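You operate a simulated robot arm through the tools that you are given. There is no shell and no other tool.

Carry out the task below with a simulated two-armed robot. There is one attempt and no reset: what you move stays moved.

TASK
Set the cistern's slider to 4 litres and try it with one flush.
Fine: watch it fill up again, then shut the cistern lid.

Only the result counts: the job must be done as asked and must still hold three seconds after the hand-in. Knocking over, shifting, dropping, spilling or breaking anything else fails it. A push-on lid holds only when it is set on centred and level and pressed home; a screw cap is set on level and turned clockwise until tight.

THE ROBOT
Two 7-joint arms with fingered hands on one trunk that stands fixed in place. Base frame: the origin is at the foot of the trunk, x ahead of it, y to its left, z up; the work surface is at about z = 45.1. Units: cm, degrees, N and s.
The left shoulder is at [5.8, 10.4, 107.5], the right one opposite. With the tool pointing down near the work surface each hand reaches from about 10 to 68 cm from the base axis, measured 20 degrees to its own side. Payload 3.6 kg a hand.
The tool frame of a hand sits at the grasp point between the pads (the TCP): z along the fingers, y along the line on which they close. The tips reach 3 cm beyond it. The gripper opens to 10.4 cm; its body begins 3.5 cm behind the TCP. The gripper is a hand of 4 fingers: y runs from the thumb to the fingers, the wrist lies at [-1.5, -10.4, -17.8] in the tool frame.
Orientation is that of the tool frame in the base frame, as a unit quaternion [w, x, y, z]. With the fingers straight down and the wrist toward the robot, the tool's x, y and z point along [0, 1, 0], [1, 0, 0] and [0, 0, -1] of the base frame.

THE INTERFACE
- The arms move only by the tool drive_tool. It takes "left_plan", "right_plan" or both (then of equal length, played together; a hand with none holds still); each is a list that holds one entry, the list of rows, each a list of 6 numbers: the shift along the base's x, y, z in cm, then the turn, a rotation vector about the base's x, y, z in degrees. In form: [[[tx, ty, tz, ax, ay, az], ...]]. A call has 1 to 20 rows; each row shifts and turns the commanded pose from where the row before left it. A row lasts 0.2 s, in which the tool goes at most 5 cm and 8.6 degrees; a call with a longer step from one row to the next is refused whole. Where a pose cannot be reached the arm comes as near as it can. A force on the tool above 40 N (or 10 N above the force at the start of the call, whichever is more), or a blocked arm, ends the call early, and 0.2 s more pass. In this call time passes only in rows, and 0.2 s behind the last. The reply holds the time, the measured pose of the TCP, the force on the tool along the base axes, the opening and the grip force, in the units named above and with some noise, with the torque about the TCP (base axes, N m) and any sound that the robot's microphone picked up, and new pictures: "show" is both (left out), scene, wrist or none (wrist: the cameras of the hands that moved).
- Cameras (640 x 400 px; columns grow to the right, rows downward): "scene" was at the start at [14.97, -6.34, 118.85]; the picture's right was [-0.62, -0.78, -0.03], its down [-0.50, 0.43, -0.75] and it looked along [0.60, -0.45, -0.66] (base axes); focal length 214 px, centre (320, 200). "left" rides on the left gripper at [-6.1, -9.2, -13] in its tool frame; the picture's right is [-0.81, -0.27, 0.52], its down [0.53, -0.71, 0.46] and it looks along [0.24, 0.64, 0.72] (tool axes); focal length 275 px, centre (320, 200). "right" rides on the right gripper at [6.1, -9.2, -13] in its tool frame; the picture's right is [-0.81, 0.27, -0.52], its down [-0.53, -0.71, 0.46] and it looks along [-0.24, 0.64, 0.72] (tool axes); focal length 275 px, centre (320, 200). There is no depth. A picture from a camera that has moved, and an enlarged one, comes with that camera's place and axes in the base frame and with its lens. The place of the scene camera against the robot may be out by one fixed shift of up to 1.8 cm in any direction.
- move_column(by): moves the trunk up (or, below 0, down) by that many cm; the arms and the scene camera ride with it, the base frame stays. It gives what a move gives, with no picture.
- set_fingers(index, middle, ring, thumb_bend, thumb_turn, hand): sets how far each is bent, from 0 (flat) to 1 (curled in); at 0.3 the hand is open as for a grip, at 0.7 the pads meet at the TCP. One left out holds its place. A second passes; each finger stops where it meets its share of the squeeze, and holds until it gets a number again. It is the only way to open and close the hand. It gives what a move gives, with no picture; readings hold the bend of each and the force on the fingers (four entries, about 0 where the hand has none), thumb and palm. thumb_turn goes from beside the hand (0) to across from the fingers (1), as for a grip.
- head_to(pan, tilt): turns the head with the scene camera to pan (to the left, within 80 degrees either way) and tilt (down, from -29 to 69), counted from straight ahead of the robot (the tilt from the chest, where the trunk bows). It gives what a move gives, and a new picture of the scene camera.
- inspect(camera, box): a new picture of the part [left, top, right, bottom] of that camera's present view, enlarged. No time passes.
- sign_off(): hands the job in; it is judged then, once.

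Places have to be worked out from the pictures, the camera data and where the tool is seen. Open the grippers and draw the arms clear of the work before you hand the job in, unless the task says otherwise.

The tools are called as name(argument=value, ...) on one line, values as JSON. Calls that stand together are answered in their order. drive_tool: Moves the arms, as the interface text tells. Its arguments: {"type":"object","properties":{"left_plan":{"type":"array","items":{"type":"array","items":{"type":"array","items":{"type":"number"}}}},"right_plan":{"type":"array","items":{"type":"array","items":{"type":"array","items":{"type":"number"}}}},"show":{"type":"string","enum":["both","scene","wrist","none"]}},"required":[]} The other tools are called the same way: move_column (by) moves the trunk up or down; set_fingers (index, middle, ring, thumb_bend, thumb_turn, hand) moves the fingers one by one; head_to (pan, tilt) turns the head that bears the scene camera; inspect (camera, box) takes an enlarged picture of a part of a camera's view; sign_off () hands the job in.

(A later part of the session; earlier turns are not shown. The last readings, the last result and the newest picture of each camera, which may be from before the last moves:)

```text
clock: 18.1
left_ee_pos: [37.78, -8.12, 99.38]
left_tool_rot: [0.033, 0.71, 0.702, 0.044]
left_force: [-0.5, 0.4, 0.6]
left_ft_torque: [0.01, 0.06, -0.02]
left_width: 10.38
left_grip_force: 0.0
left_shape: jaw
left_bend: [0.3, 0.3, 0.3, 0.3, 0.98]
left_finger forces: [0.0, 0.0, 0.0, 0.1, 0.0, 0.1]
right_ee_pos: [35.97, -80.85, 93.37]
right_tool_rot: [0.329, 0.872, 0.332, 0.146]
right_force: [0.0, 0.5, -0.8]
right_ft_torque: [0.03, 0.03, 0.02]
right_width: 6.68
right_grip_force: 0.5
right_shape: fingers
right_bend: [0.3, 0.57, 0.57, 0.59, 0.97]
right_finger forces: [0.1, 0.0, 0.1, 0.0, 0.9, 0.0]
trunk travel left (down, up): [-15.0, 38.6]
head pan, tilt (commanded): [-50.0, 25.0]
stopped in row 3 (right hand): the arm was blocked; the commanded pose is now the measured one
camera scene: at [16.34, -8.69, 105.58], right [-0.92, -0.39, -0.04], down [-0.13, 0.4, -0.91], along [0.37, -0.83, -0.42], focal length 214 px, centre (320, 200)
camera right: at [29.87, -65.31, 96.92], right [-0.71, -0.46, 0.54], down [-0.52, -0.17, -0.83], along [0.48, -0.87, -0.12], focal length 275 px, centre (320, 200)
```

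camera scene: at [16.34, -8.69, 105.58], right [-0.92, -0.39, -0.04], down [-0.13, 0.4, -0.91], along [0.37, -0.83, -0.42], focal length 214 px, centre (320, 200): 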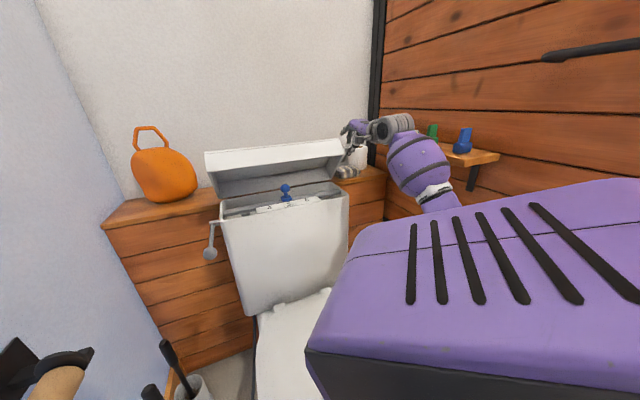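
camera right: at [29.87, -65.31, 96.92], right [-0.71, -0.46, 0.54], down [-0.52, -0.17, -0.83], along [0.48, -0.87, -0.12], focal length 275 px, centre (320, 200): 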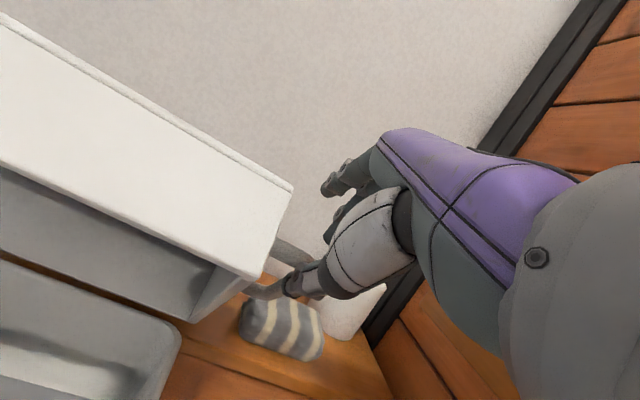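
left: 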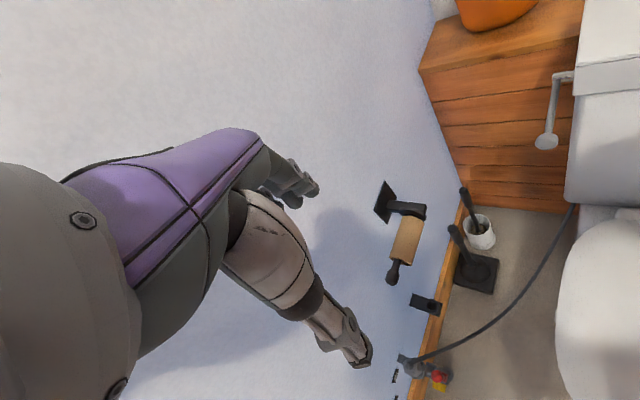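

The lid is about 50° open with almost no load on the thumb. I'll push it further back with less hand pitch to stay within reach.

drive_tool(right_plan=[[[1.11, -1.09, 0.98, 3.5, 3.6, 0], [1.2, -1.18, 0.75, 3.5, 3.6, 0], [1.26, -1.24, 0.51, 2.8, 2.8, 0]]], show="both")

```text
clock: 19.1
left_ee_pos: [37.88, -8.22, 99.51]
left_tool_rot: [0.033, 0.709, 0.703, 0.042]
left_force: [0.4, 0.0, 0.7]
left_ft_torque: [0.01, 0.03, 0.01]
left_width: 10.39
left_grip_force: 0.0
left_shape: jaw
left_bend: [0.3, 0.3, 0.3, 0.3, 0.98]
left_finger forces: [0.0, 0.1, 0.1, 0.0, 0.1, 0.0]
right_ee_pos: [39.56, -84.41, 95.58]
right_tool_rot: [0.221, 0.906, 0.349, 0.098]
right_force: [-1.5, 0.5, -0.1]
right_ft_torque: [0.03, 0.03, 0.0]
right_width: 6.68
right_grip_force: 0.5
right_shape: fingers
right_bend: [0.3, 0.57, 0.57, 0.59, 0.98]
right_finger forces: [0.0, 0.1, 0.1, 0.0, 1.1, 0.0]
trunk travel left (down, up): [-15.0, 38.6]
head pan, tilt (commanded): [-50.0, 25.0]
stopped in row 3 (right hand): the arm was blocked; the commanded pose is now the measured one
camera scene: at [16.44, -8.64, 105.58], right [-0.92, -0.39, -0.04], down [-0.13, 0.4, -0.91], along [0.37, -0.83, -0.42], focal length 214 px, centre (320, 200)
camera right: at [34.3, -69.92, 102.89], right [-0.61, -0.56, 0.57], down [-0.66, -0.04, -0.75], along [0.44, -0.83, -0.34], focal length 275 px, centre (320, 200)
```

scene: 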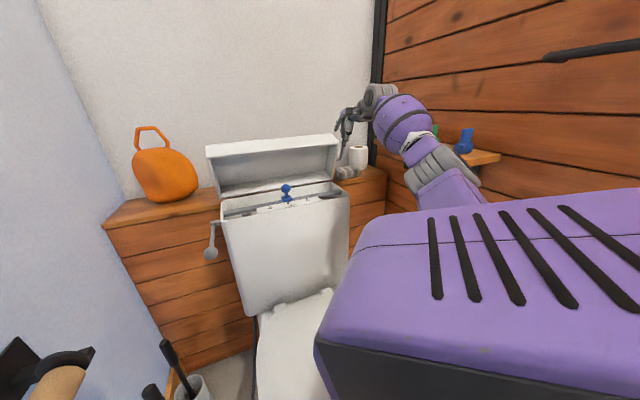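
right: 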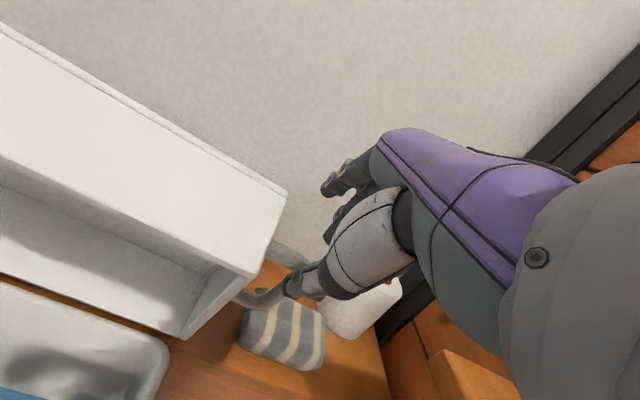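

The lid is roughly 65–70° open and the arm still reaches. I'll push further back in small steps and watch for the hinge stop.

drive_tool(right_plan=[[[0.65, -0.64, 0.2, 1.4, 1.4, 0], [0.65, -0.64, 0.15, 1.4, 1.4, 0], [0.65, -0.64, 0.1, 1.4, 1.4, 0], [0.65, -0.64, 0, 1.4, 1.4, 0]]], show="both")

```text
clock: 20.3
left_ee_pos: [37.96, -8.24, 99.61]
left_tool_rot: [0.033, 0.707, 0.705, 0.04]
left_force: [-0.9, -1.0, -0.1]
left_ft_torque: [-0.02, 0.01, 0.01]
left_width: 10.4
left_grip_force: 0.0
left_shape: jaw
left_bend: [0.3, 0.3, 0.3, 0.3, 0.98]
left_finger forces: [0.0, 0.0, 0.0, 0.1, 0.0, 0.0]
right_ee_pos: [43.93, -84.69, 94.89]
right_tool_rot: [0.161, 0.92, 0.352, 0.069]
right_force: [-19.1, -4.9, 10.9]
right_ft_torque: [0.38, 0.36, 0.54]
right_width: 7.34
right_grip_force: 12.1
right_shape: fingers
right_bend: [0.3, 0.57, 0.57, 0.55, 1.0]
right_finger forces: [0.0, 0.0, 0.1, 0.0, 23.9, 0.0]
right hand out of reach, approached as far as the arm can: row 3, 4
trunk travel left (down, up): [-15.0, 38.6]
head pan, tilt (commanded): [-50.0, 25.0]
stopped in row 4 (right hand): the arm was blocked; the commanded pose is now the measured one
camera scene: at [16.52, -8.59, 105.59], right [-0.92, -0.39, -0.03], down [-0.14, 0.4, -0.91], along [0.37, -0.83, -0.42], focal length 214 px, centre (320, 200)
camera right: at [39.61, -70.95, 103.93], right [-0.55, -0.61, 0.57], down [-0.73, 0.03, -0.68], along [0.4, -0.79, -0.46], focal length 275 px, centre (320, 200)
```

scene: 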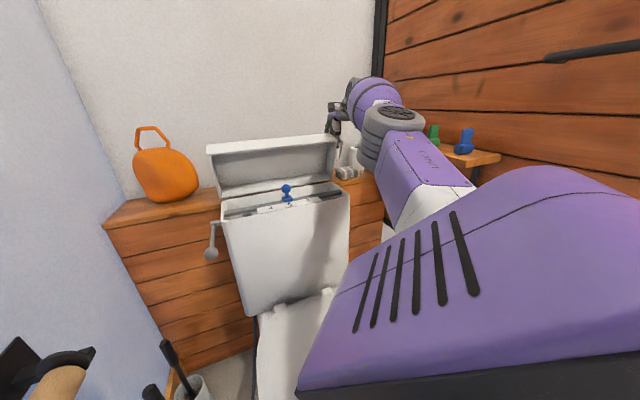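
right: 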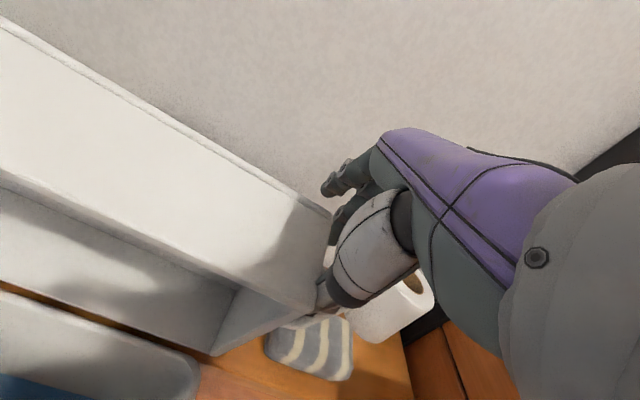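

The arm hit its reach limit and slid sideways, pressing the thumb on the lid end. Before moving, I'll look closely at the lid angle and the hand.

inspect(camera="scene", box=[190, 110, 380, 230])

inspect(camera="right", box=[180, 160, 460, 400])

```text
3.33 times, centred on (285, 170) of scene
camera zoom: at [16.52, -8.59, 105.59], right [-0.92, -0.39, -0.03], down [-0.14, 0.4, -0.91], along [0.37, -0.83, -0.42], focal length 715 px, centre (437, 300)
```

zoom: 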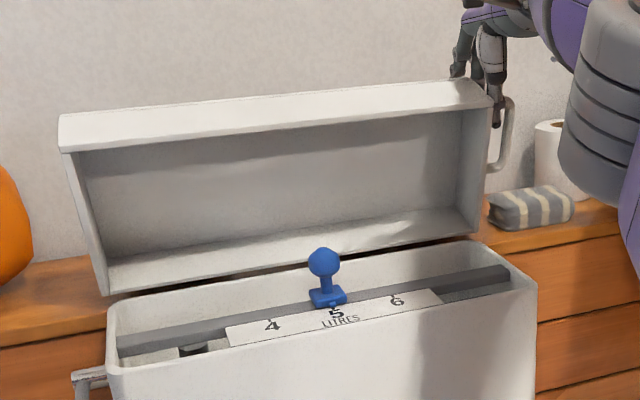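

```text
1.67 times, centred on (320, 280) of right
camera zoom: at [39.61, -70.95, 103.93], right [-0.55, -0.61, 0.57], down [-0.73, 0.03, -0.68], along [0.4, -0.79, -0.46], focal length 459 px, centre (320, 67)
```

zoom: 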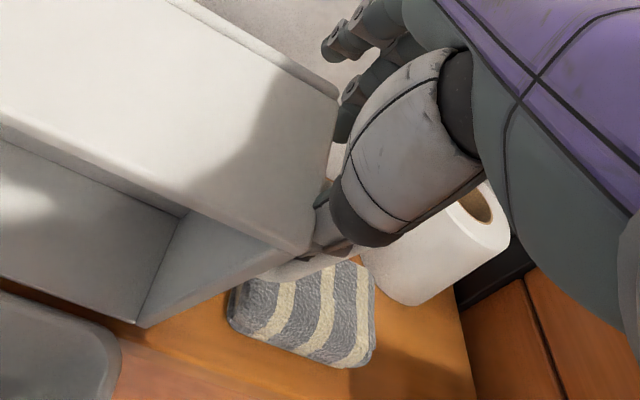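

The slider is a blue knob on a rail with marks 4-5-6 and it stands at 5, so it must go left to 4. The lid is about 66–70° open; I'll first relieve the sideways pressure by shifting the hand outward and slightly toward the robot.

drive_tool(right_plan=[[[-0.6, -0.2, 0.2, 0, 0, 0], [-0.6, -0.2, 0.2, 0, 0, 0], [-0.6, -0.2, 0.2, 0, 0, 0], [-0.6, -0.2, 0.2, 0, 0, 0]]], show="both")

inspect(camera="scene", box=[190, 110, 380, 230])

```text
clock: 21.5
left_ee_pos: [38.17, -8.31, 99.66]
left_tool_rot: [0.034, 0.706, 0.707, 0.039]
left_force: [0.6, -0.6, -0.5]
left_ft_torque: [0.03, -0.03, 0.0]
left_width: 10.37
left_grip_force: 0.1
left_shape: jaw
left_bend: [0.3, 0.3, 0.3, 0.3, 0.98]
left_finger forces: [0.1, 0.0, 0.1, 0.1, 0.1, 0.2]
right_ee_pos: [41.99, -85.3, 95.55]
right_tool_rot: [0.16, 0.918, 0.355, 0.07]
right_force: [-0.7, 1.8, 0.1]
right_ft_torque: [0.03, 0.05, 0.02]
right_width: 6.74
right_grip_force: 0.7
right_shape: fingers
right_bend: [0.3, 0.57, 0.57, 0.58, 0.97]
right_finger forces: [0.0, 0.1, 0.0, 0.1, 1.4, 0.0]
trunk travel left (down, up): [-15.0, 38.6]
head pan, tilt (commanded): [-50.0, 25.0]
stopped in row 4 (right hand): the arm was blocked; the commanded pose is now the measured one
camera scene: at [16.65, -8.58, 105.58], right [-0.92, -0.4, -0.03], down [-0.14, 0.4, -0.91], along [0.37, -0.83, -0.42], focal length 214 px, centre (320, 200)
camera right: at [37.53, -71.52, 104.63], right [-0.55, -0.61, 0.57], down [-0.73, 0.03, -0.68], along [0.4, -0.79, -0.46], focal length 275 px, centre (320, 200)
```

scene: 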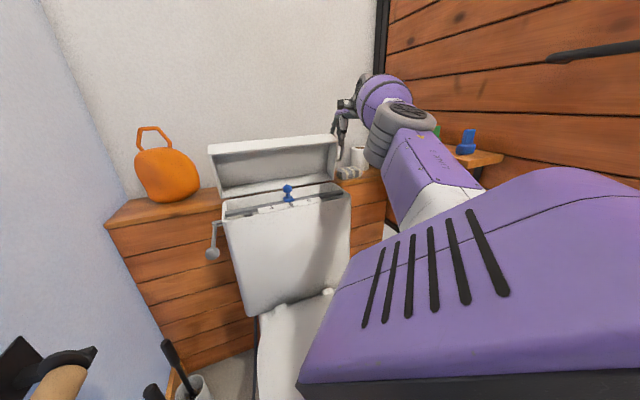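
right: 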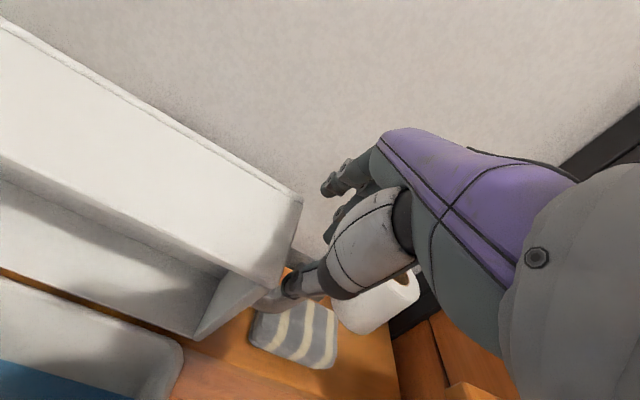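

```text
3.33 times, centred on (285, 170) of scene
camera zoom: at [16.65, -8.58, 105.58], right [-0.92, -0.4, -0.03], down [-0.14, 0.4, -0.91], along [0.37, -0.83, -0.42], focal length 715 px, centre (437, 300)
```

zoom: 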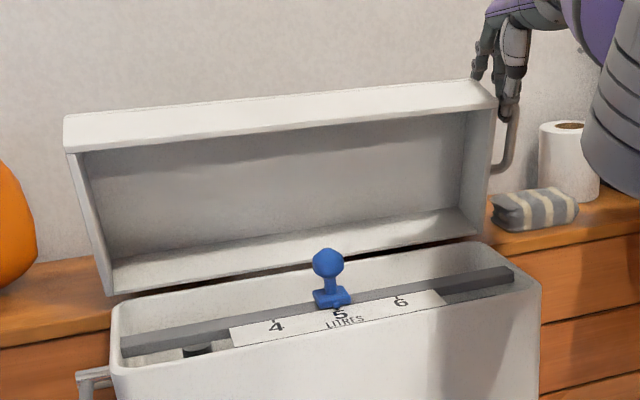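

The thumb still feels about 1.4 N, so the lid may not yet rest open. I'll look through the left hand's camera for a side view of the lid and of what stands behind it.

inspect(camera="left", box=[320, 0, 640, 200])

inspect(camera="right", box=[160, 140, 420, 400])

```text
2.00 times, centred on (480, 100) of left
camera zoom: at [27.72, -14.51, 111.64], right [-0.22, -0.81, -0.55], down [-0.66, 0.54, -0.52], along [0.72, 0.25, -0.65], focal length 551 px, centre (0, 400)
```

zoom: 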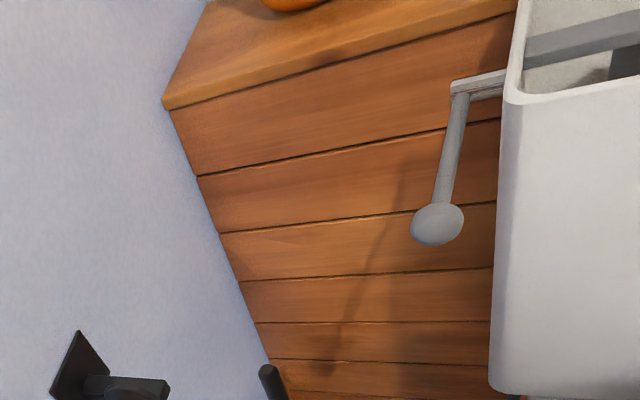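

```text
1.54 times, centred on (290, 270) of right
camera zoom: at [37.53, -71.52, 104.63], right [-0.55, -0.61, 0.57], down [-0.73, 0.03, -0.68], along [0.4, -0.79, -0.46], focal length 424 px, centre (366, 92)
```

zoom: 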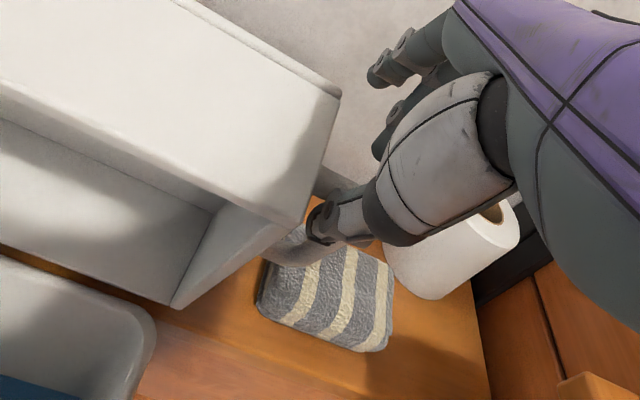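

The lid seems to be almost at its balance point (about 61–65°). I'll open the fingers so only the thumb bears on the bar, then push a bit further back with the hand pitched up for more reach.

set_fingers(hand="right", index=0.1, middle=0.2, ring=0.2)

drive_tool(right_plan=[[[0.3, -0.5, 0.1, -3.5, -3.6, 0], [0.3, -0.5, 0.1, -3.5, -3.6, 0], [0.3, -0.5, 0.1, -3.5, -3.6, 0]]], show="both")

```text
clock: 22.7
left_ee_pos: [38.3, -8.39, 99.81]
left_tool_rot: [0.035, 0.705, 0.708, 0.037]
left_force: [0.2, 0.2, 0.6]
left_ft_torque: [0.05, 0.02, 0.01]
left_width: 10.37
left_grip_force: 0.1
left_shape: jaw
left_bend: [0.3, 0.3, 0.3, 0.3, 0.98]
left_finger forces: [0.1, 0.1, 0.0, 0.0, 0.0, 0.1]
right_ee_pos: [42.04, -85.27, 95.54]
right_tool_rot: [0.159, 0.918, 0.355, 0.069]
right_force: [-1.8, 1.3, -0.3]
right_ft_torque: [0.05, 0.03, 0.01]
right_width: 9.6
right_grip_force: 1.5
right_shape: fingers
right_bend: [0.1, 0.2, 0.2, 0.58, 0.98]
right_finger forces: [0.0, 0.0, 0.1, 0.1, 1.8, 0.0]
trunk travel left (down, up): [-15.0, 38.6]
head pan, tilt (commanded): [-50.0, 25.0]
stopped (right hand): the arm was blocked; the commanded pose is now the measured one
```

```text
clock: 23.5
left_ee_pos: [38.28, -8.43, 99.9]
left_tool_rot: [0.035, 0.705, 0.708, 0.037]
left_force: [-0.6, -1.2, -1.2]
left_ft_torque: [0.01, 0.0, -0.01]
left_width: 10.4
left_grip_force: 0.0
left_shape: jaw
left_bend: [0.3, 0.3, 0.3, 0.3, 0.98]
left_finger forces: [0.0, 0.0, 0.0, 0.0, 0.1, 0.0]
right_ee_pos: [42.86, -86.6, 96.02]
right_tool_rot: [0.277, 0.89, 0.34, 0.123]
right_force: [-18.2, 20.8, 6.3]
right_ft_torque: [0.77, 0.59, 0.12]
right_width: 11.76
right_grip_force: 12.7
right_shape: fingers
right_bend: [0.1, 0.2, 0.2, 0.48, 0.96]
right_finger forces: [0.1, 0.0, 0.1, 0.1, 24.5, 0.0]
trunk travel left (down, up): [-15.0, 38.6]
head pan, tilt (commanded): [-50.0, 25.0]
camera scene: at [16.79, -8.56, 105.63], right [-0.91, -0.4, -0.03], down [-0.14, 0.39, -0.91], along [0.38, -0.83, -0.42], focal length 214 px, centre (320, 200)
camera right: at [37.2, -71.6, 101.47], right [-0.66, -0.5, 0.56], down [-0.59, -0.11, -0.8], along [0.46, -0.86, -0.23], focal length 275 px, centre (320, 200)
```

scene: 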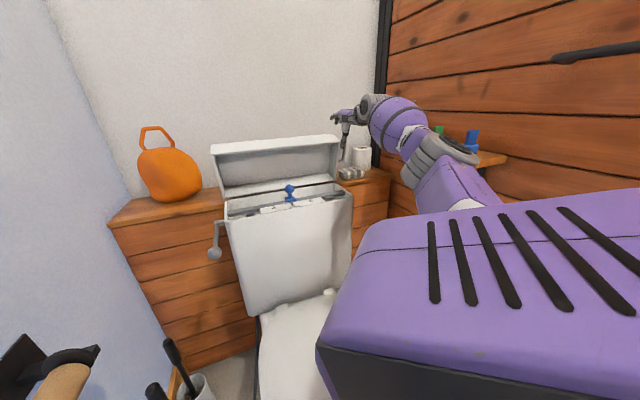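
right: 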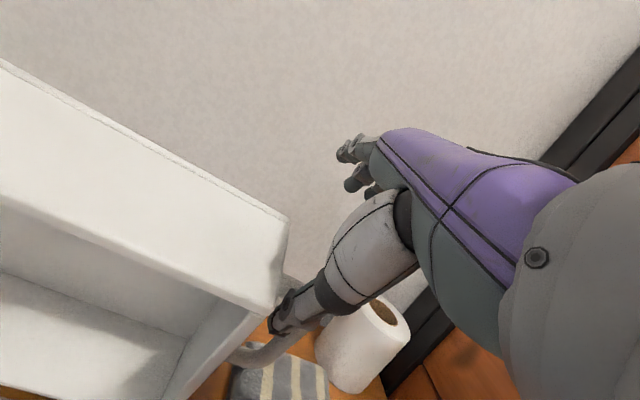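

The push now meets about 28 N straight back, so the lid has reached a stop. I'll ease off at once and check whether the lid stays open.

drive_tool(right_plan=[[[-0.4, 0.4, 0, 0, 0, 0], [-0.4, 0.4, 0, 0, 0, 0]]], show="both")

inspect(camera="scene", box=[190, 110, 380, 230])

```text
clock: 24.3
left_ee_pos: [38.45, -8.54, 99.88]
left_tool_rot: [0.035, 0.703, 0.709, 0.036]
left_force: [0.1, -0.2, 0.1]
left_ft_torque: [0.0, 0.05, -0.01]
left_width: 10.37
left_grip_force: 0.1
left_shape: jaw
left_bend: [0.3, 0.3, 0.3, 0.3, 0.98]
left_finger forces: [0.1, 0.0, 0.0, 0.0, 0.1, 0.0]
right_ee_pos: [42.21, -85.97, 95.39]
right_tool_rot: [0.274, 0.892, 0.338, 0.121]
right_force: [-5.3, 6.9, -3.6]
right_ft_torque: [0.19, 0.12, 0.04]
right_width: 10.44
right_grip_force: 4.0
right_shape: fingers
right_bend: [0.1, 0.2, 0.2, 0.54, 0.97]
right_finger forces: [0.0, 0.0, 0.1, 0.0, 8.4, 0.1]
trunk travel left (down, up): [-15.0, 38.6]
head pan, tilt (commanded): [-50.0, 25.0]
stopped in row 2 (right hand): the arm was blocked; the commanded pose is now the measured one
camera scene: at [16.86, -8.52, 105.55], right [-0.92, -0.4, -0.03], down [-0.14, 0.39, -0.91], along [0.38, -0.83, -0.42], focal length 214 px, centre (320, 200)
camera right: at [36.57, -70.85, 100.98], right [-0.66, -0.5, 0.56], down [-0.6, -0.1, -0.8], along [0.46, -0.86, -0.23], focal length 275 px, centre (320, 200)
```

scene: 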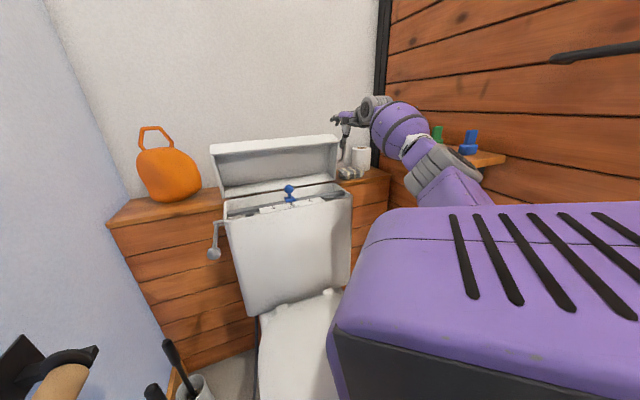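
right: 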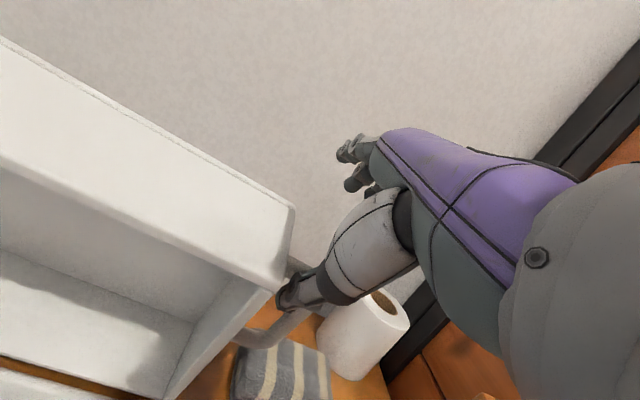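

```text
3.33 times, centred on (285, 170) of scene
camera zoom: at [16.86, -8.52, 105.55], right [-0.92, -0.4, -0.03], down [-0.14, 0.39, -0.91], along [0.38, -0.83, -0.42], focal length 715 px, centre (437, 300)
```

zoom: 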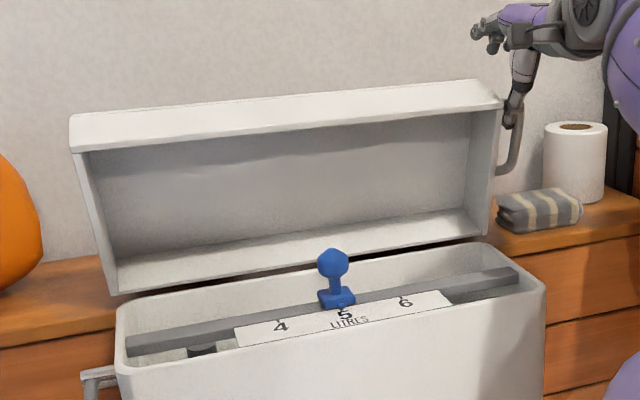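

The thumb still bears 8 N and the lid hasn't moved, so it looks like a hard hinge stop. I'll back off a little more and see whether the lid stays by itself.

drive_tool(right_plan=[[[-0.4, 0.4, 0, 0, 0, 0], [-0.4, 0.4, 0, 0, 0, 0]]], show="wrist")

inspect(camera="scene", box=[190, 110, 380, 230])

```text
clock: 25.1
left_ee_pos: [38.49, -8.48, 100.08]
left_tool_rot: [0.035, 0.702, 0.71, 0.035]
left_force: [0.1, 0.2, 0.6]
left_ft_torque: [0.03, 0.0, -0.01]
left_width: 10.35
left_grip_force: 0.0
left_shape: jaw
left_bend: [0.3, 0.3, 0.3, 0.3, 0.98]
left_finger forces: [0.0, 0.0, 0.0, 0.1, 0.0, 0.0]
right_ee_pos: [41.53, -85.2, 95.32]
right_tool_rot: [0.275, 0.892, 0.339, 0.119]
right_force: [-0.9, 1.3, -1.0]
right_ft_torque: [0.01, -0.04, -0.01]
right_width: 9.64
right_grip_force: 1.2
right_shape: fingers
right_bend: [0.1, 0.2, 0.2, 0.58, 0.97]
right_finger forces: [0.0, 0.0, 0.0, 0.0, 2.0, 0.0]
trunk travel left (down, up): [-15.0, 38.6]
head pan, tilt (commanded): [-50.0, 25.0]
stopped in row 2 (right hand): the arm was blocked; the commanded pose is now the measured one
camera right: at [35.83, -70.03, 100.99], right [-0.66, -0.5, 0.56], down [-0.6, -0.1, -0.8], along [0.46, -0.86, -0.23], focal length 275 px, centre (320, 200)
```

right: 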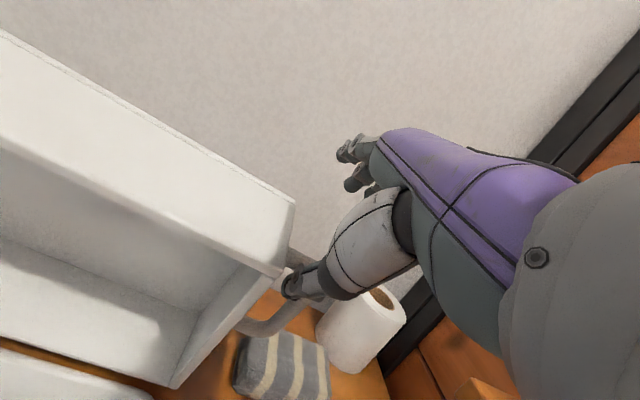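

```text
3.33 times, centred on (285, 170) of scene
camera zoom: at [16.96, -8.48, 105.57], right [-0.91, -0.4, -0.03], down [-0.14, 0.39, -0.91], along [0.38, -0.83, -0.42], focal length 715 px, centre (437, 300)
```

zoom: 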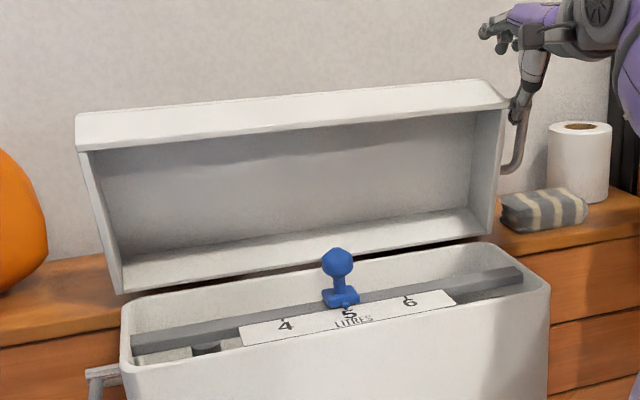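

drive_tool(right_plan=[[[-0.4, 0.4, 0, 0, 0, 0], [-0.4, 0.4, 0, 0, 0, 0]]], show="wrist")

inspect(camera="scene", box=[190, 110, 380, 230])

```text
clock: 25.9
left_ee_pos: [38.64, -8.57, 100.17]
left_tool_rot: [0.036, 0.701, 0.712, 0.035]
left_force: [0.6, -0.4, -0.9]
left_ft_torque: [-0.03, 0.04, 0.02]
left_width: 10.4
left_grip_force: 0.0
left_shape: jaw
left_bend: [0.3, 0.3, 0.3, 0.3, 0.98]
left_finger forces: [0.0, 0.0, 0.0, 0.1, 0.0, 0.0]
right_ee_pos: [40.78, -84.19, 95.61]
right_tool_rot: [0.277, 0.891, 0.339, 0.12]
right_force: [-0.6, 0.0, -0.5]
right_ft_torque: [-0.04, 0.0, -0.02]
right_width: 9.41
right_grip_force: 0.1
right_shape: fingers
right_bend: [0.1, 0.2, 0.2, 0.6, 0.97]
right_finger forces: [0.0, 0.0, 0.1, 0.1, 0.0, 0.0]
trunk travel left (down, up): [-15.0, 38.6]
head pan, tilt (commanded): [-50.0, 25.0]
stopped in row 2 (right hand): the arm was blocked; the commanded pose is now the measured one
camera right: at [35.07, -69.08, 101.04], right [-0.66, -0.5, 0.56], down [-0.6, -0.11, -0.8], along [0.46, -0.86, -0.23], focal length 275 px, centre (320, 200)
```

right: 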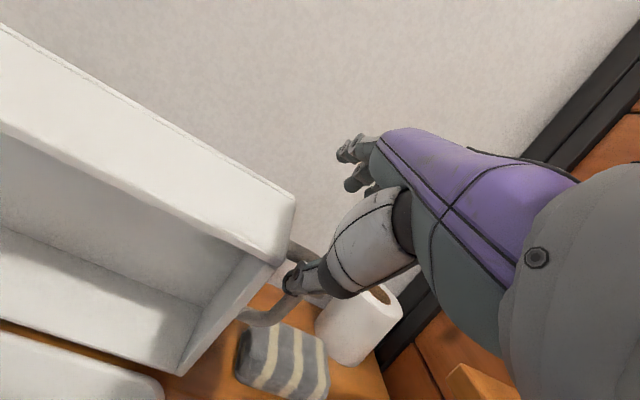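

```text
3.33 times, centred on (285, 170) of scene
camera zoom: at [17.05, -8.44, 105.56], right [-0.91, -0.41, -0.03], down [-0.14, 0.39, -0.91], along [0.38, -0.82, -0.42], focal length 715 px, centre (437, 300)
```

zoom: 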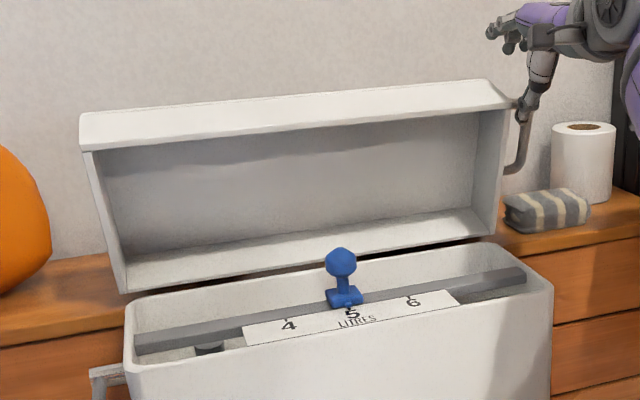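

The thumb force is now zero and the lid stays where it is. I'll back the hand off further to confirm, keeping clear of the handle.

drive_tool(right_plan=[[[-0.7, 0.7, 0.2, 0, 0, 0], [-0.9, 0.7, 0.2, 0, 0, 0], [-1.4, 0.6, 0.2, 0, 0, 0], [-1.6, 1.0, 0.2, 0, 0, 0]]], show="wrist")

inspect(camera="scene", box=[190, 110, 380, 230])

```text
clock: 27.1
left_ee_pos: [38.8, -8.58, 100.23]
left_tool_rot: [0.036, 0.699, 0.713, 0.033]
left_force: [0.9, -0.5, 0.3]
left_ft_torque: [-0.02, 0.01, -0.01]
left_width: 10.4
left_grip_force: 0.0
left_shape: jaw
left_bend: [0.3, 0.3, 0.3, 0.3, 0.98]
left_finger forces: [0.0, 0.0, 0.0, 0.0, 0.1, 0.1]
right_ee_pos: [36.09, -81.35, 96.25]
right_tool_rot: [0.276, 0.891, 0.34, 0.119]
right_force: [-0.2, -0.8, -0.3]
right_ft_torque: [-0.02, -0.03, 0.02]
right_width: 9.42
right_grip_force: 0.1
right_shape: fingers
right_bend: [0.1, 0.2, 0.2, 0.6, 0.97]
right_finger forces: [0.0, 0.0, 0.1, 0.0, 0.0, 0.0]
trunk travel left (down, up): [-15.0, 38.6]
head pan, tilt (commanded): [-50.0, 25.0]
stopped in row 4 (right hand): the arm was blocked; the commanded pose is now the measured one
camera right: at [30.47, -66.13, 101.74], right [-0.66, -0.5, 0.56], down [-0.6, -0.11, -0.8], along [0.46, -0.86, -0.23], focal length 275 px, centre (320, 200)
```

right: 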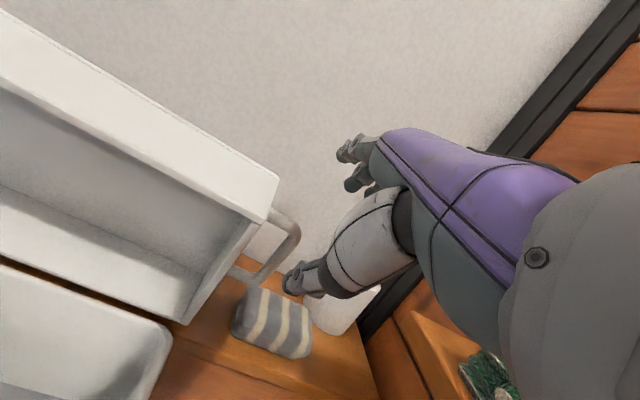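

```text
3.33 times, centred on (285, 170) of scene
camera zoom: at [17.16, -8.43, 105.55], right [-0.91, -0.41, -0.03], down [-0.15, 0.39, -0.91], along [0.39, -0.82, -0.42], focal length 715 px, centre (437, 300)
```

zoom: 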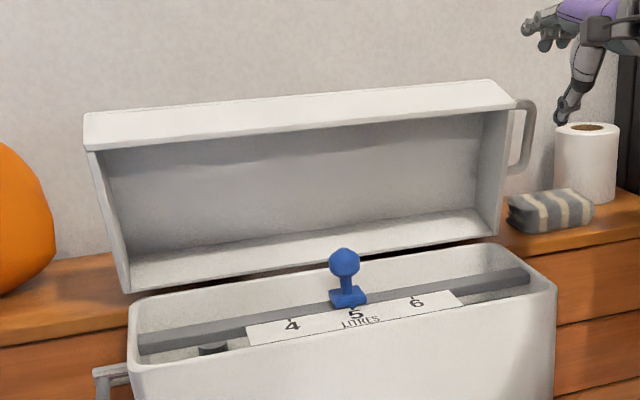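

The lid stays open by itself. I'll draw the right hand clear of the lid, then swing it left in front of the tank so its camera can see the slider up close.

drive_tool(right_plan=[[[-2.4, 2.35, 0.3, 0, 0, 0], [-2.4, 2.35, 0.3, 0, 0, 0], [-2.4, 2.35, 0.3, 0, 0, 0], [2.4, 2.5, 0.3, 0, 0, 0], [2.4, 2.5, 0.3, 0, 0, 0], [2.4, 2.5, 0.3, 0, 0, 0], [2.4, 2.5, 0.3, 0, 0, 0]]], show="both")

inspect(camera="right", box=[0, 160, 320, 400])

```text
clock: 28.9
left_ee_pos: [39.01, -8.71, 100.18]
left_tool_rot: [0.037, 0.698, 0.714, 0.031]
left_force: [0.7, 0.0, -0.4]
left_ft_torque: [0.0, 0.07, -0.05]
left_width: 10.38
left_grip_force: 0.1
left_shape: jaw
left_bend: [0.3, 0.3, 0.3, 0.3, 0.98]
left_finger forces: [0.0, 0.0, 0.0, 0.0, 0.0, 0.0]
right_ee_pos: [38.61, -64.07, 98.49]
right_tool_rot: [0.276, 0.891, 0.339, 0.119]
right_force: [-0.6, -0.5, 0.0]
right_ft_torque: [-0.03, -0.01, 0.03]
right_width: 9.36
right_grip_force: 0.1
right_shape: fingers
right_bend: [0.1, 0.2, 0.2, 0.6, 0.97]
right_finger forces: [0.0, 0.0, 0.1, 0.0, 0.0, 0.0]
trunk travel left (down, up): [-15.0, 38.6]
head pan, tilt (commanded): [-50.0, 25.0]
stopped in row 7 (right hand): the arm was blocked; the commanded pose is now the measured one
camera scene: at [17.28, -8.42, 105.53], right [-0.91, -0.41, -0.03], down [-0.15, 0.39, -0.91], along [0.39, -0.82, -0.42], focal length 214 px, centre (320, 200)
camera right: at [33.03, -49.06, 104.08], right [-0.66, -0.5, 0.56], down [-0.6, -0.1, -0.8], along [0.46, -0.86, -0.23], focal length 275 px, centre (320, 200)
```

scene: 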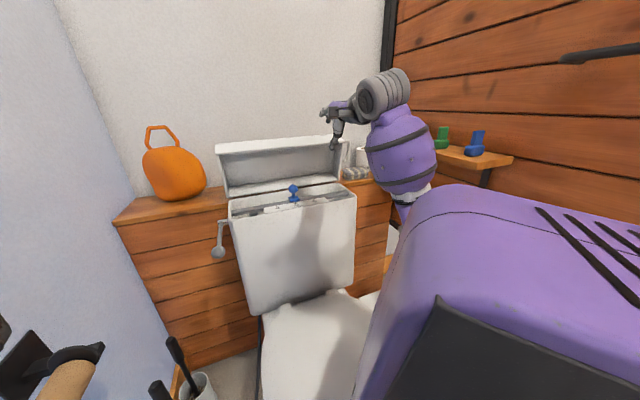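
right: 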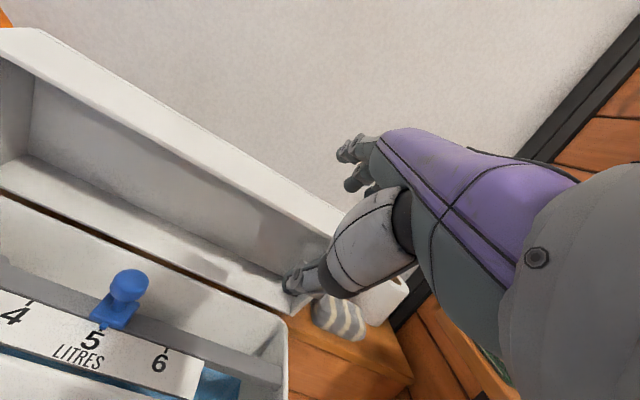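

```text
1.67 times, centred on (160, 280) of right
camera zoom: at [33.03, -49.06, 104.08], right [-0.66, -0.5, 0.56], down [-0.6, -0.1, -0.8], along [0.46, -0.86, -0.23], focal length 459 px, centre (587, 67)
```

zoom: 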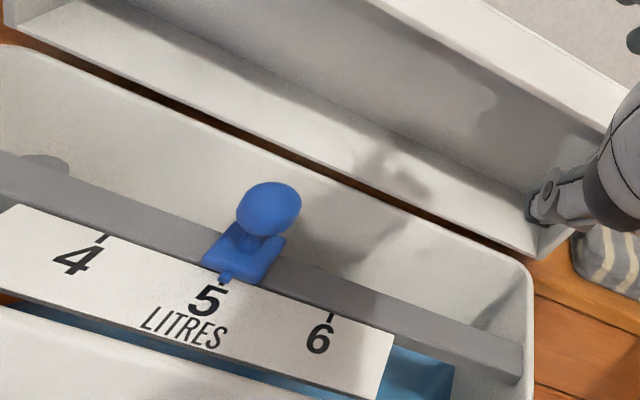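

The pointer stands exactly at the 5 tick, and the knob (radius about 1.7 cm) is near (52,-62.8,82), with ticks about 6 cm apart. I'll pre-shape the right hand and bring it up in front of the knob, staying below the open lid's overhanging lip.

set_fingers(hand="right", index=0.42, middle=0.42, ring=0.42, thumb_bend=0.48)

drive_tool(right_plan=[[[2.0, 1.0, -1.9, 0, 0, 0], [2.0, 1.0, -1.9, 0, 0, 0], [2.0, 0.9, -1.9, 0, 0, 0], [2.0, 0.9, -1.9, 0, 0, 0], [2.0, 0.8, -1.9, 0, 0, 0]]], show="both")

inspect(camera="right", box=[160, 120, 420, 400])

inspect(camera="scene", box=[190, 110, 380, 230])

```text
clock: 30.1
left_ee_pos: [39.12, -8.77, 100.45]
left_tool_rot: [0.036, 0.696, 0.716, 0.03]
left_force: [-0.2, 0.2, -0.9]
left_ft_torque: [0.02, -0.03, 0.04]
left_width: 10.4
left_grip_force: 0.0
left_shape: jaw
left_bend: [0.3, 0.3, 0.3, 0.3, 0.98]
left_finger forces: [0.1, 0.1, 0.1, 0.0, 0.1, 0.0]
right_ee_pos: [38.76, -64.23, 98.47]
right_tool_rot: [0.276, 0.891, 0.34, 0.119]
right_force: [0.2, -0.1, 0.0]
right_ft_torque: [0.03, -0.01, 0.01]
right_width: 6.51
right_grip_force: 0.0
right_shape: fingers
right_bend: [0.42, 0.42, 0.42, 0.48, 0.97]
right_finger forces: [0.0, 0.0, 0.0, 0.0, 0.0, 0.0]
trunk travel left (down, up): [-15.0, 38.6]
head pan, tilt (commanded): [-50.0, 25.0]
stopped (right hand): the arm was blocked; the commanded pose is now the measured one
```

```text
clock: 31.3
left_ee_pos: [39.0, -8.71, 100.34]
left_tool_rot: [0.037, 0.697, 0.715, 0.029]
left_force: [-0.2, 0.5, -0.2]
left_ft_torque: [-0.03, 0.0, 0.01]
left_width: 10.37
left_grip_force: 0.0
left_shape: jaw
left_bend: [0.3, 0.3, 0.3, 0.3, 0.98]
left_finger forces: [0.0, 0.0, 0.1, 0.0, 0.1, 0.1]
right_ee_pos: [48.84, -59.63, 89.31]
right_tool_rot: [0.275, 0.892, 0.339, 0.119]
right_force: [-0.2, -1.0, 0.1]
right_ft_torque: [0.03, 0.01, -0.06]
right_width: 6.5
right_grip_force: 0.0
right_shape: fingers
right_bend: [0.42, 0.42, 0.42, 0.48, 0.97]
right_finger forces: [0.0, 0.1, 0.0, 0.1, 0.1, 0.0]
trunk travel left (down, up): [-15.0, 38.6]
head pan, tilt (commanded): [-50.0, 25.0]
camera scene: at [17.46, -8.48, 105.56], right [-0.9, -0.42, -0.03], down [-0.15, 0.39, -0.91], along [0.4, -0.82, -0.42], focal length 214 px, centre (320, 200)
camera right: at [43.15, -44.51, 94.89], right [-0.66, -0.5, 0.56], down [-0.6, -0.1, -0.8], along [0.46, -0.86, -0.23], focal length 275 px, centre (320, 200)
```

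scene: 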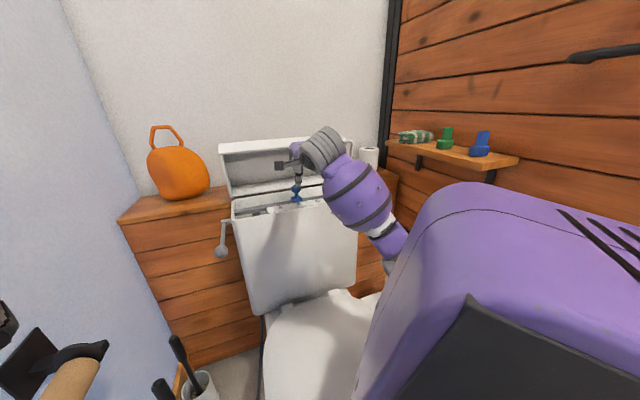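
right: 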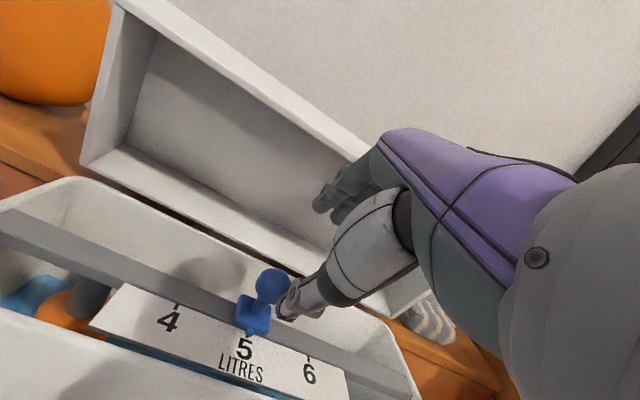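

```text
1.43 times, centred on (290, 260) of right
camera zoom: at [43.15, -44.51, 94.89], right [-0.66, -0.5, 0.56], down [-0.6, -0.1, -0.8], along [0.46, -0.86, -0.23], focal length 393 px, centre (363, 114)
```

zoom: 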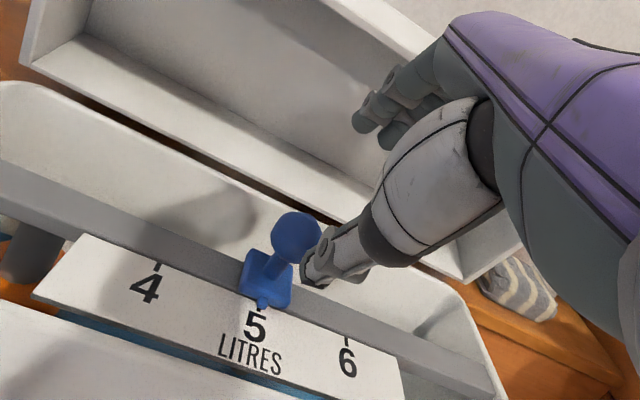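

```text
3.33 times, centred on (285, 170) of scene
camera zoom: at [17.46, -8.48, 105.56], right [-0.9, -0.42, -0.03], down [-0.15, 0.39, -0.91], along [0.4, -0.82, -0.42], focal length 715 px, centre (437, 300)
```

zoom: 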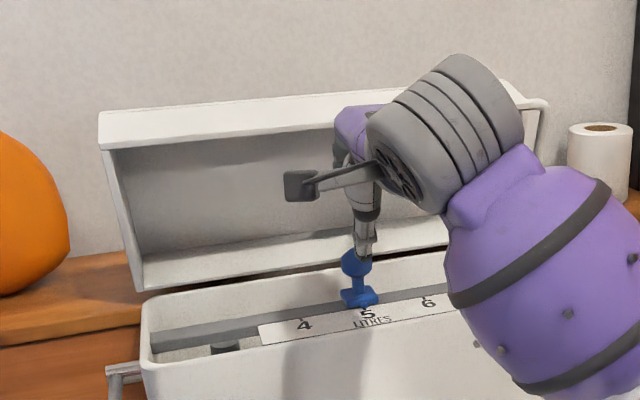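

Two views agree: knob centre (51.9,-63.05,81.6), tick 5 at (50.7,-62.0,77.8) and tick 4 at (55.0,-57.8,77.8), so the slider must go 6.0 cm left. I'll lower the hand along its pointing direction to straddle the knob.

drive_tool(right_plan=[[[0.5, -0.54, -1.2, 0, 0, 0], [0.5, -0.54, -1.2, 0, 0, 0], [0.5, -0.54, -1.2, 0, 0, 0], [0.45, -0.5, -1.1, 0, 0, 0]]], show="wrist")

inspect(camera="right", box=[180, 120, 420, 360])

inspect(camera="scene", box=[230, 130, 360, 230])

```text
clock: 32.3
left_ee_pos: [39.24, -8.81, 100.34]
left_tool_rot: [0.037, 0.696, 0.717, 0.028]
left_force: [0.2, -0.2, 0.5]
left_ft_torque: [0.0, 0.0, 0.0]
left_width: 10.4
left_grip_force: 0.0
left_shape: jaw
left_bend: [0.3, 0.3, 0.3, 0.3, 0.98]
left_finger forces: [0.1, 0.0, 0.0, 0.0, 0.1, 0.0]
right_ee_pos: [51.14, -61.61, 84.51]
right_tool_rot: [0.275, 0.892, 0.34, 0.119]
right_force: [0.0, 0.4, -0.4]
right_ft_torque: [0.01, -0.01, 0.01]
right_width: 6.49
right_grip_force: 0.1
right_shape: fingers
right_bend: [0.42, 0.42, 0.42, 0.48, 0.97]
right_finger forces: [0.1, 0.1, 0.0, 0.0, 0.1, 0.0]
trunk travel left (down, up): [-15.0, 38.6]
head pan, tilt (commanded): [-50.0, 25.0]
camera right: at [45.48, -46.53, 90.04], right [-0.66, -0.5, 0.56], down [-0.6, -0.1, -0.79], along [0.46, -0.86, -0.23], focal length 275 px, centre (320, 200)
```

right: 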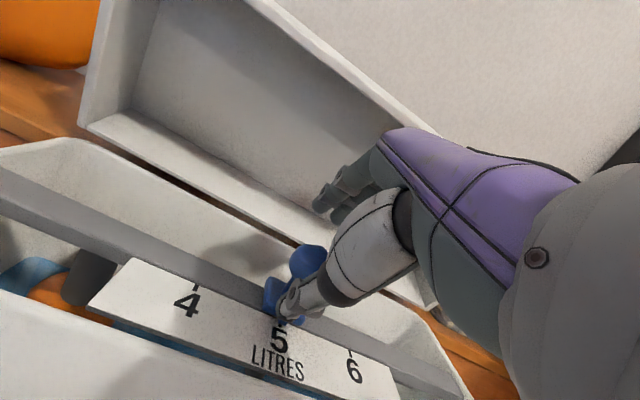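

```text
1.67 times, centred on (300, 240) of right
camera zoom: at [45.48, -46.53, 90.04], right [-0.66, -0.5, 0.56], down [-0.6, -0.1, -0.79], along [0.46, -0.86, -0.23], focal length 459 px, centre (353, 133)
```

zoom: 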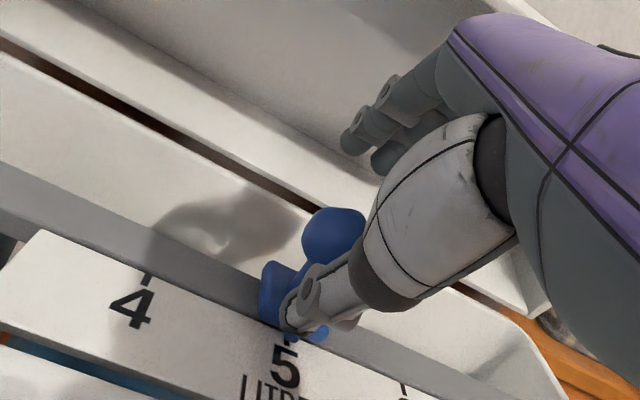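

```text
4.00 times, centred on (295, 180) of scene
camera zoom: at [17.48, -8.5, 105.55], right [-0.91, -0.42, -0.03], down [-0.15, 0.39, -0.91], along [0.4, -0.82, -0.42], focal length 858 px, centre (420, 280)
```

zoom: 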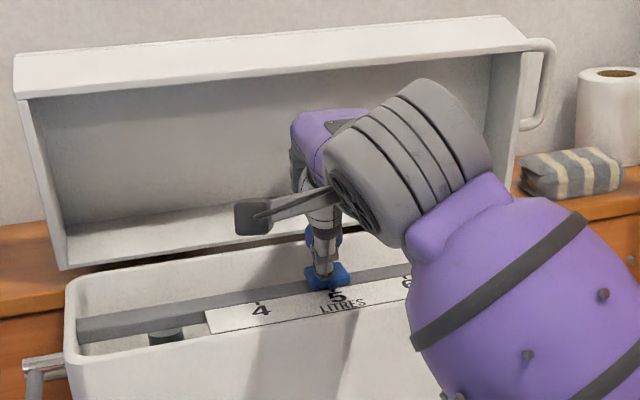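

The thumb tip is in front of the knob at its centre height. I'll go 1.2 cm further in and then close on the knob.

drive_tool(right_plan=[[[0.22, -0.27, -0.5, 0, 0, 0], [0.22, -0.27, -0.5, 0, 0, 0]]], show="none")

set_fingers(hand="right", index=0.6, middle=0.6, ring=0.6, thumb_bend=0.6)

inspect(camera="right", box=[180, 120, 420, 360])

inspect(camera="scene", box=[230, 130, 360, 230])

```text
clock: 32.9
left_ee_pos: [39.21, -8.84, 100.48]
left_tool_rot: [0.036, 0.696, 0.716, 0.029]
left_force: [1.2, -0.6, 0.1]
left_ft_torque: [-0.01, 0.0, 0.01]
left_width: 10.4
left_grip_force: 0.1
left_shape: jaw
left_bend: [0.3, 0.3, 0.3, 0.3, 0.98]
left_finger forces: [0.0, 0.0, 0.1, 0.1, 0.1, 0.1]
right_ee_pos: [51.6, -62.23, 83.53]
right_tool_rot: [0.275, 0.891, 0.34, 0.119]
right_force: [0.0, 0.6, 0.7]
right_ft_torque: [0.02, 0.0, 0.02]
right_width: 6.51
right_grip_force: 0.0
right_shape: fingers
right_bend: [0.42, 0.42, 0.42, 0.48, 0.97]
right_finger forces: [0.1, 0.1, 0.0, 0.0, 0.0, 0.0]
trunk travel left (down, up): [-15.0, 38.6]
head pan, tilt (commanded): [-50.0, 25.0]
```

```text
clock: 33.9
left_ee_pos: [39.15, -8.87, 100.43]
left_tool_rot: [0.037, 0.696, 0.717, 0.03]
left_force: [0.0, 0.2, -0.2]
left_ft_torque: [-0.02, -0.01, 0.0]
left_width: 10.37
left_grip_force: 0.0
left_shape: jaw
left_bend: [0.3, 0.3, 0.3, 0.3, 0.98]
left_finger forces: [0.0, 0.0, 0.1, 0.0, 0.0, 0.1]
right_ee_pos: [51.66, -62.29, 83.45]
right_tool_rot: [0.275, 0.892, 0.339, 0.119]
right_force: [0.0, 0.6, -0.9]
right_ft_torque: [0.03, 0.03, 0.01]
right_width: 2.76
right_grip_force: 0.1
right_shape: fingers
right_bend: [0.6, 0.6, 0.6, 0.59, 0.97]
right_finger forces: [0.1, 0.1, 0.1, 0.1, 0.3, 0.1]
trunk travel left (down, up): [-15.0, 38.6]
head pan, tilt (commanded): [-50.0, 25.0]
```

```text
1.67 times, centred on (300, 240) of right
camera zoom: at [46.0, -47.08, 89.1], right [-0.66, -0.5, 0.56], down [-0.6, -0.1, -0.79], along [0.46, -0.86, -0.23], focal length 459 px, centre (353, 133)
```

zoom: 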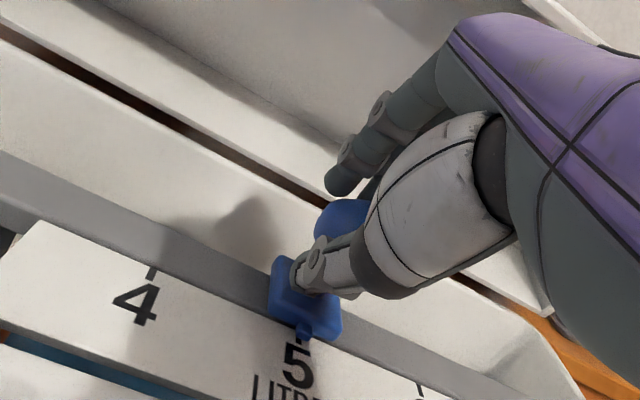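

```text
4.00 times, centred on (295, 180) of scene
camera zoom: at [17.51, -8.53, 105.54], right [-0.91, -0.42, -0.03], down [-0.15, 0.39, -0.91], along [0.4, -0.82, -0.42], focal length 858 px, centre (420, 280)
```

zoom: 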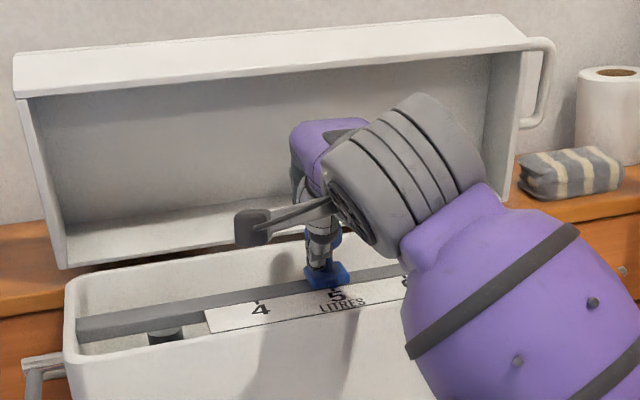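

The thumb just touches the knob. I'll close the fingers further to get a light grip.

set_fingers(hand="right", index=0.72, middle=0.72, ring=0.72, thumb_bend=0.62)

inspect(camera="right", box=[180, 120, 420, 360])

```text
clock: 34.9
left_ee_pos: [39.27, -8.77, 100.35]
left_tool_rot: [0.037, 0.696, 0.717, 0.029]
left_force: [1.1, 0.2, 0.7]
left_ft_torque: [0.02, 0.06, -0.06]
left_width: 10.38
left_grip_force: 0.0
left_shape: jaw
left_bend: [0.3, 0.3, 0.3, 0.3, 0.98]
left_finger forces: [0.0, 0.1, 0.0, 0.0, 0.1, 0.0]
right_ee_pos: [51.61, -62.23, 83.66]
right_tool_rot: [0.276, 0.892, 0.339, 0.119]
right_force: [9.4, -9.1, 2.6]
right_ft_torque: [-0.18, -0.13, 0.06]
right_width: 2.02
right_grip_force: 8.2
right_shape: fingers
right_bend: [0.63, 0.64, 0.72, 0.6, 0.97]
right_finger forces: [6.4, 8.2, 0.1, 0.1, 1.4, 0.0]
trunk travel left (down, up): [-15.0, 38.6]
head pan, tilt (commanded): [-50.0, 25.0]
```

```text
1.67 times, centred on (300, 240) of right
camera zoom: at [46.01, -47.12, 89.11], right [-0.66, -0.5, 0.56], down [-0.6, -0.1, -0.8], along [0.46, -0.86, -0.23], focal length 459 px, centre (353, 133)
```

zoom: 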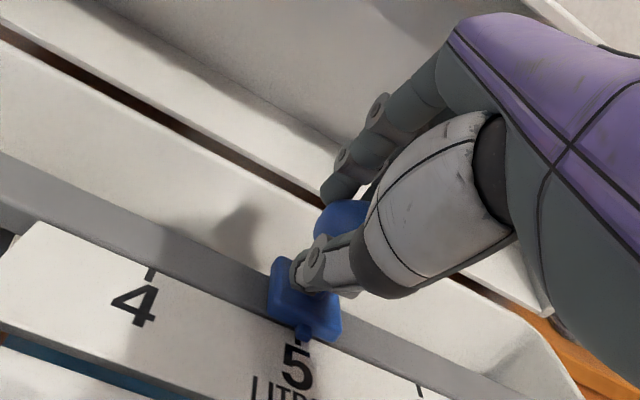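

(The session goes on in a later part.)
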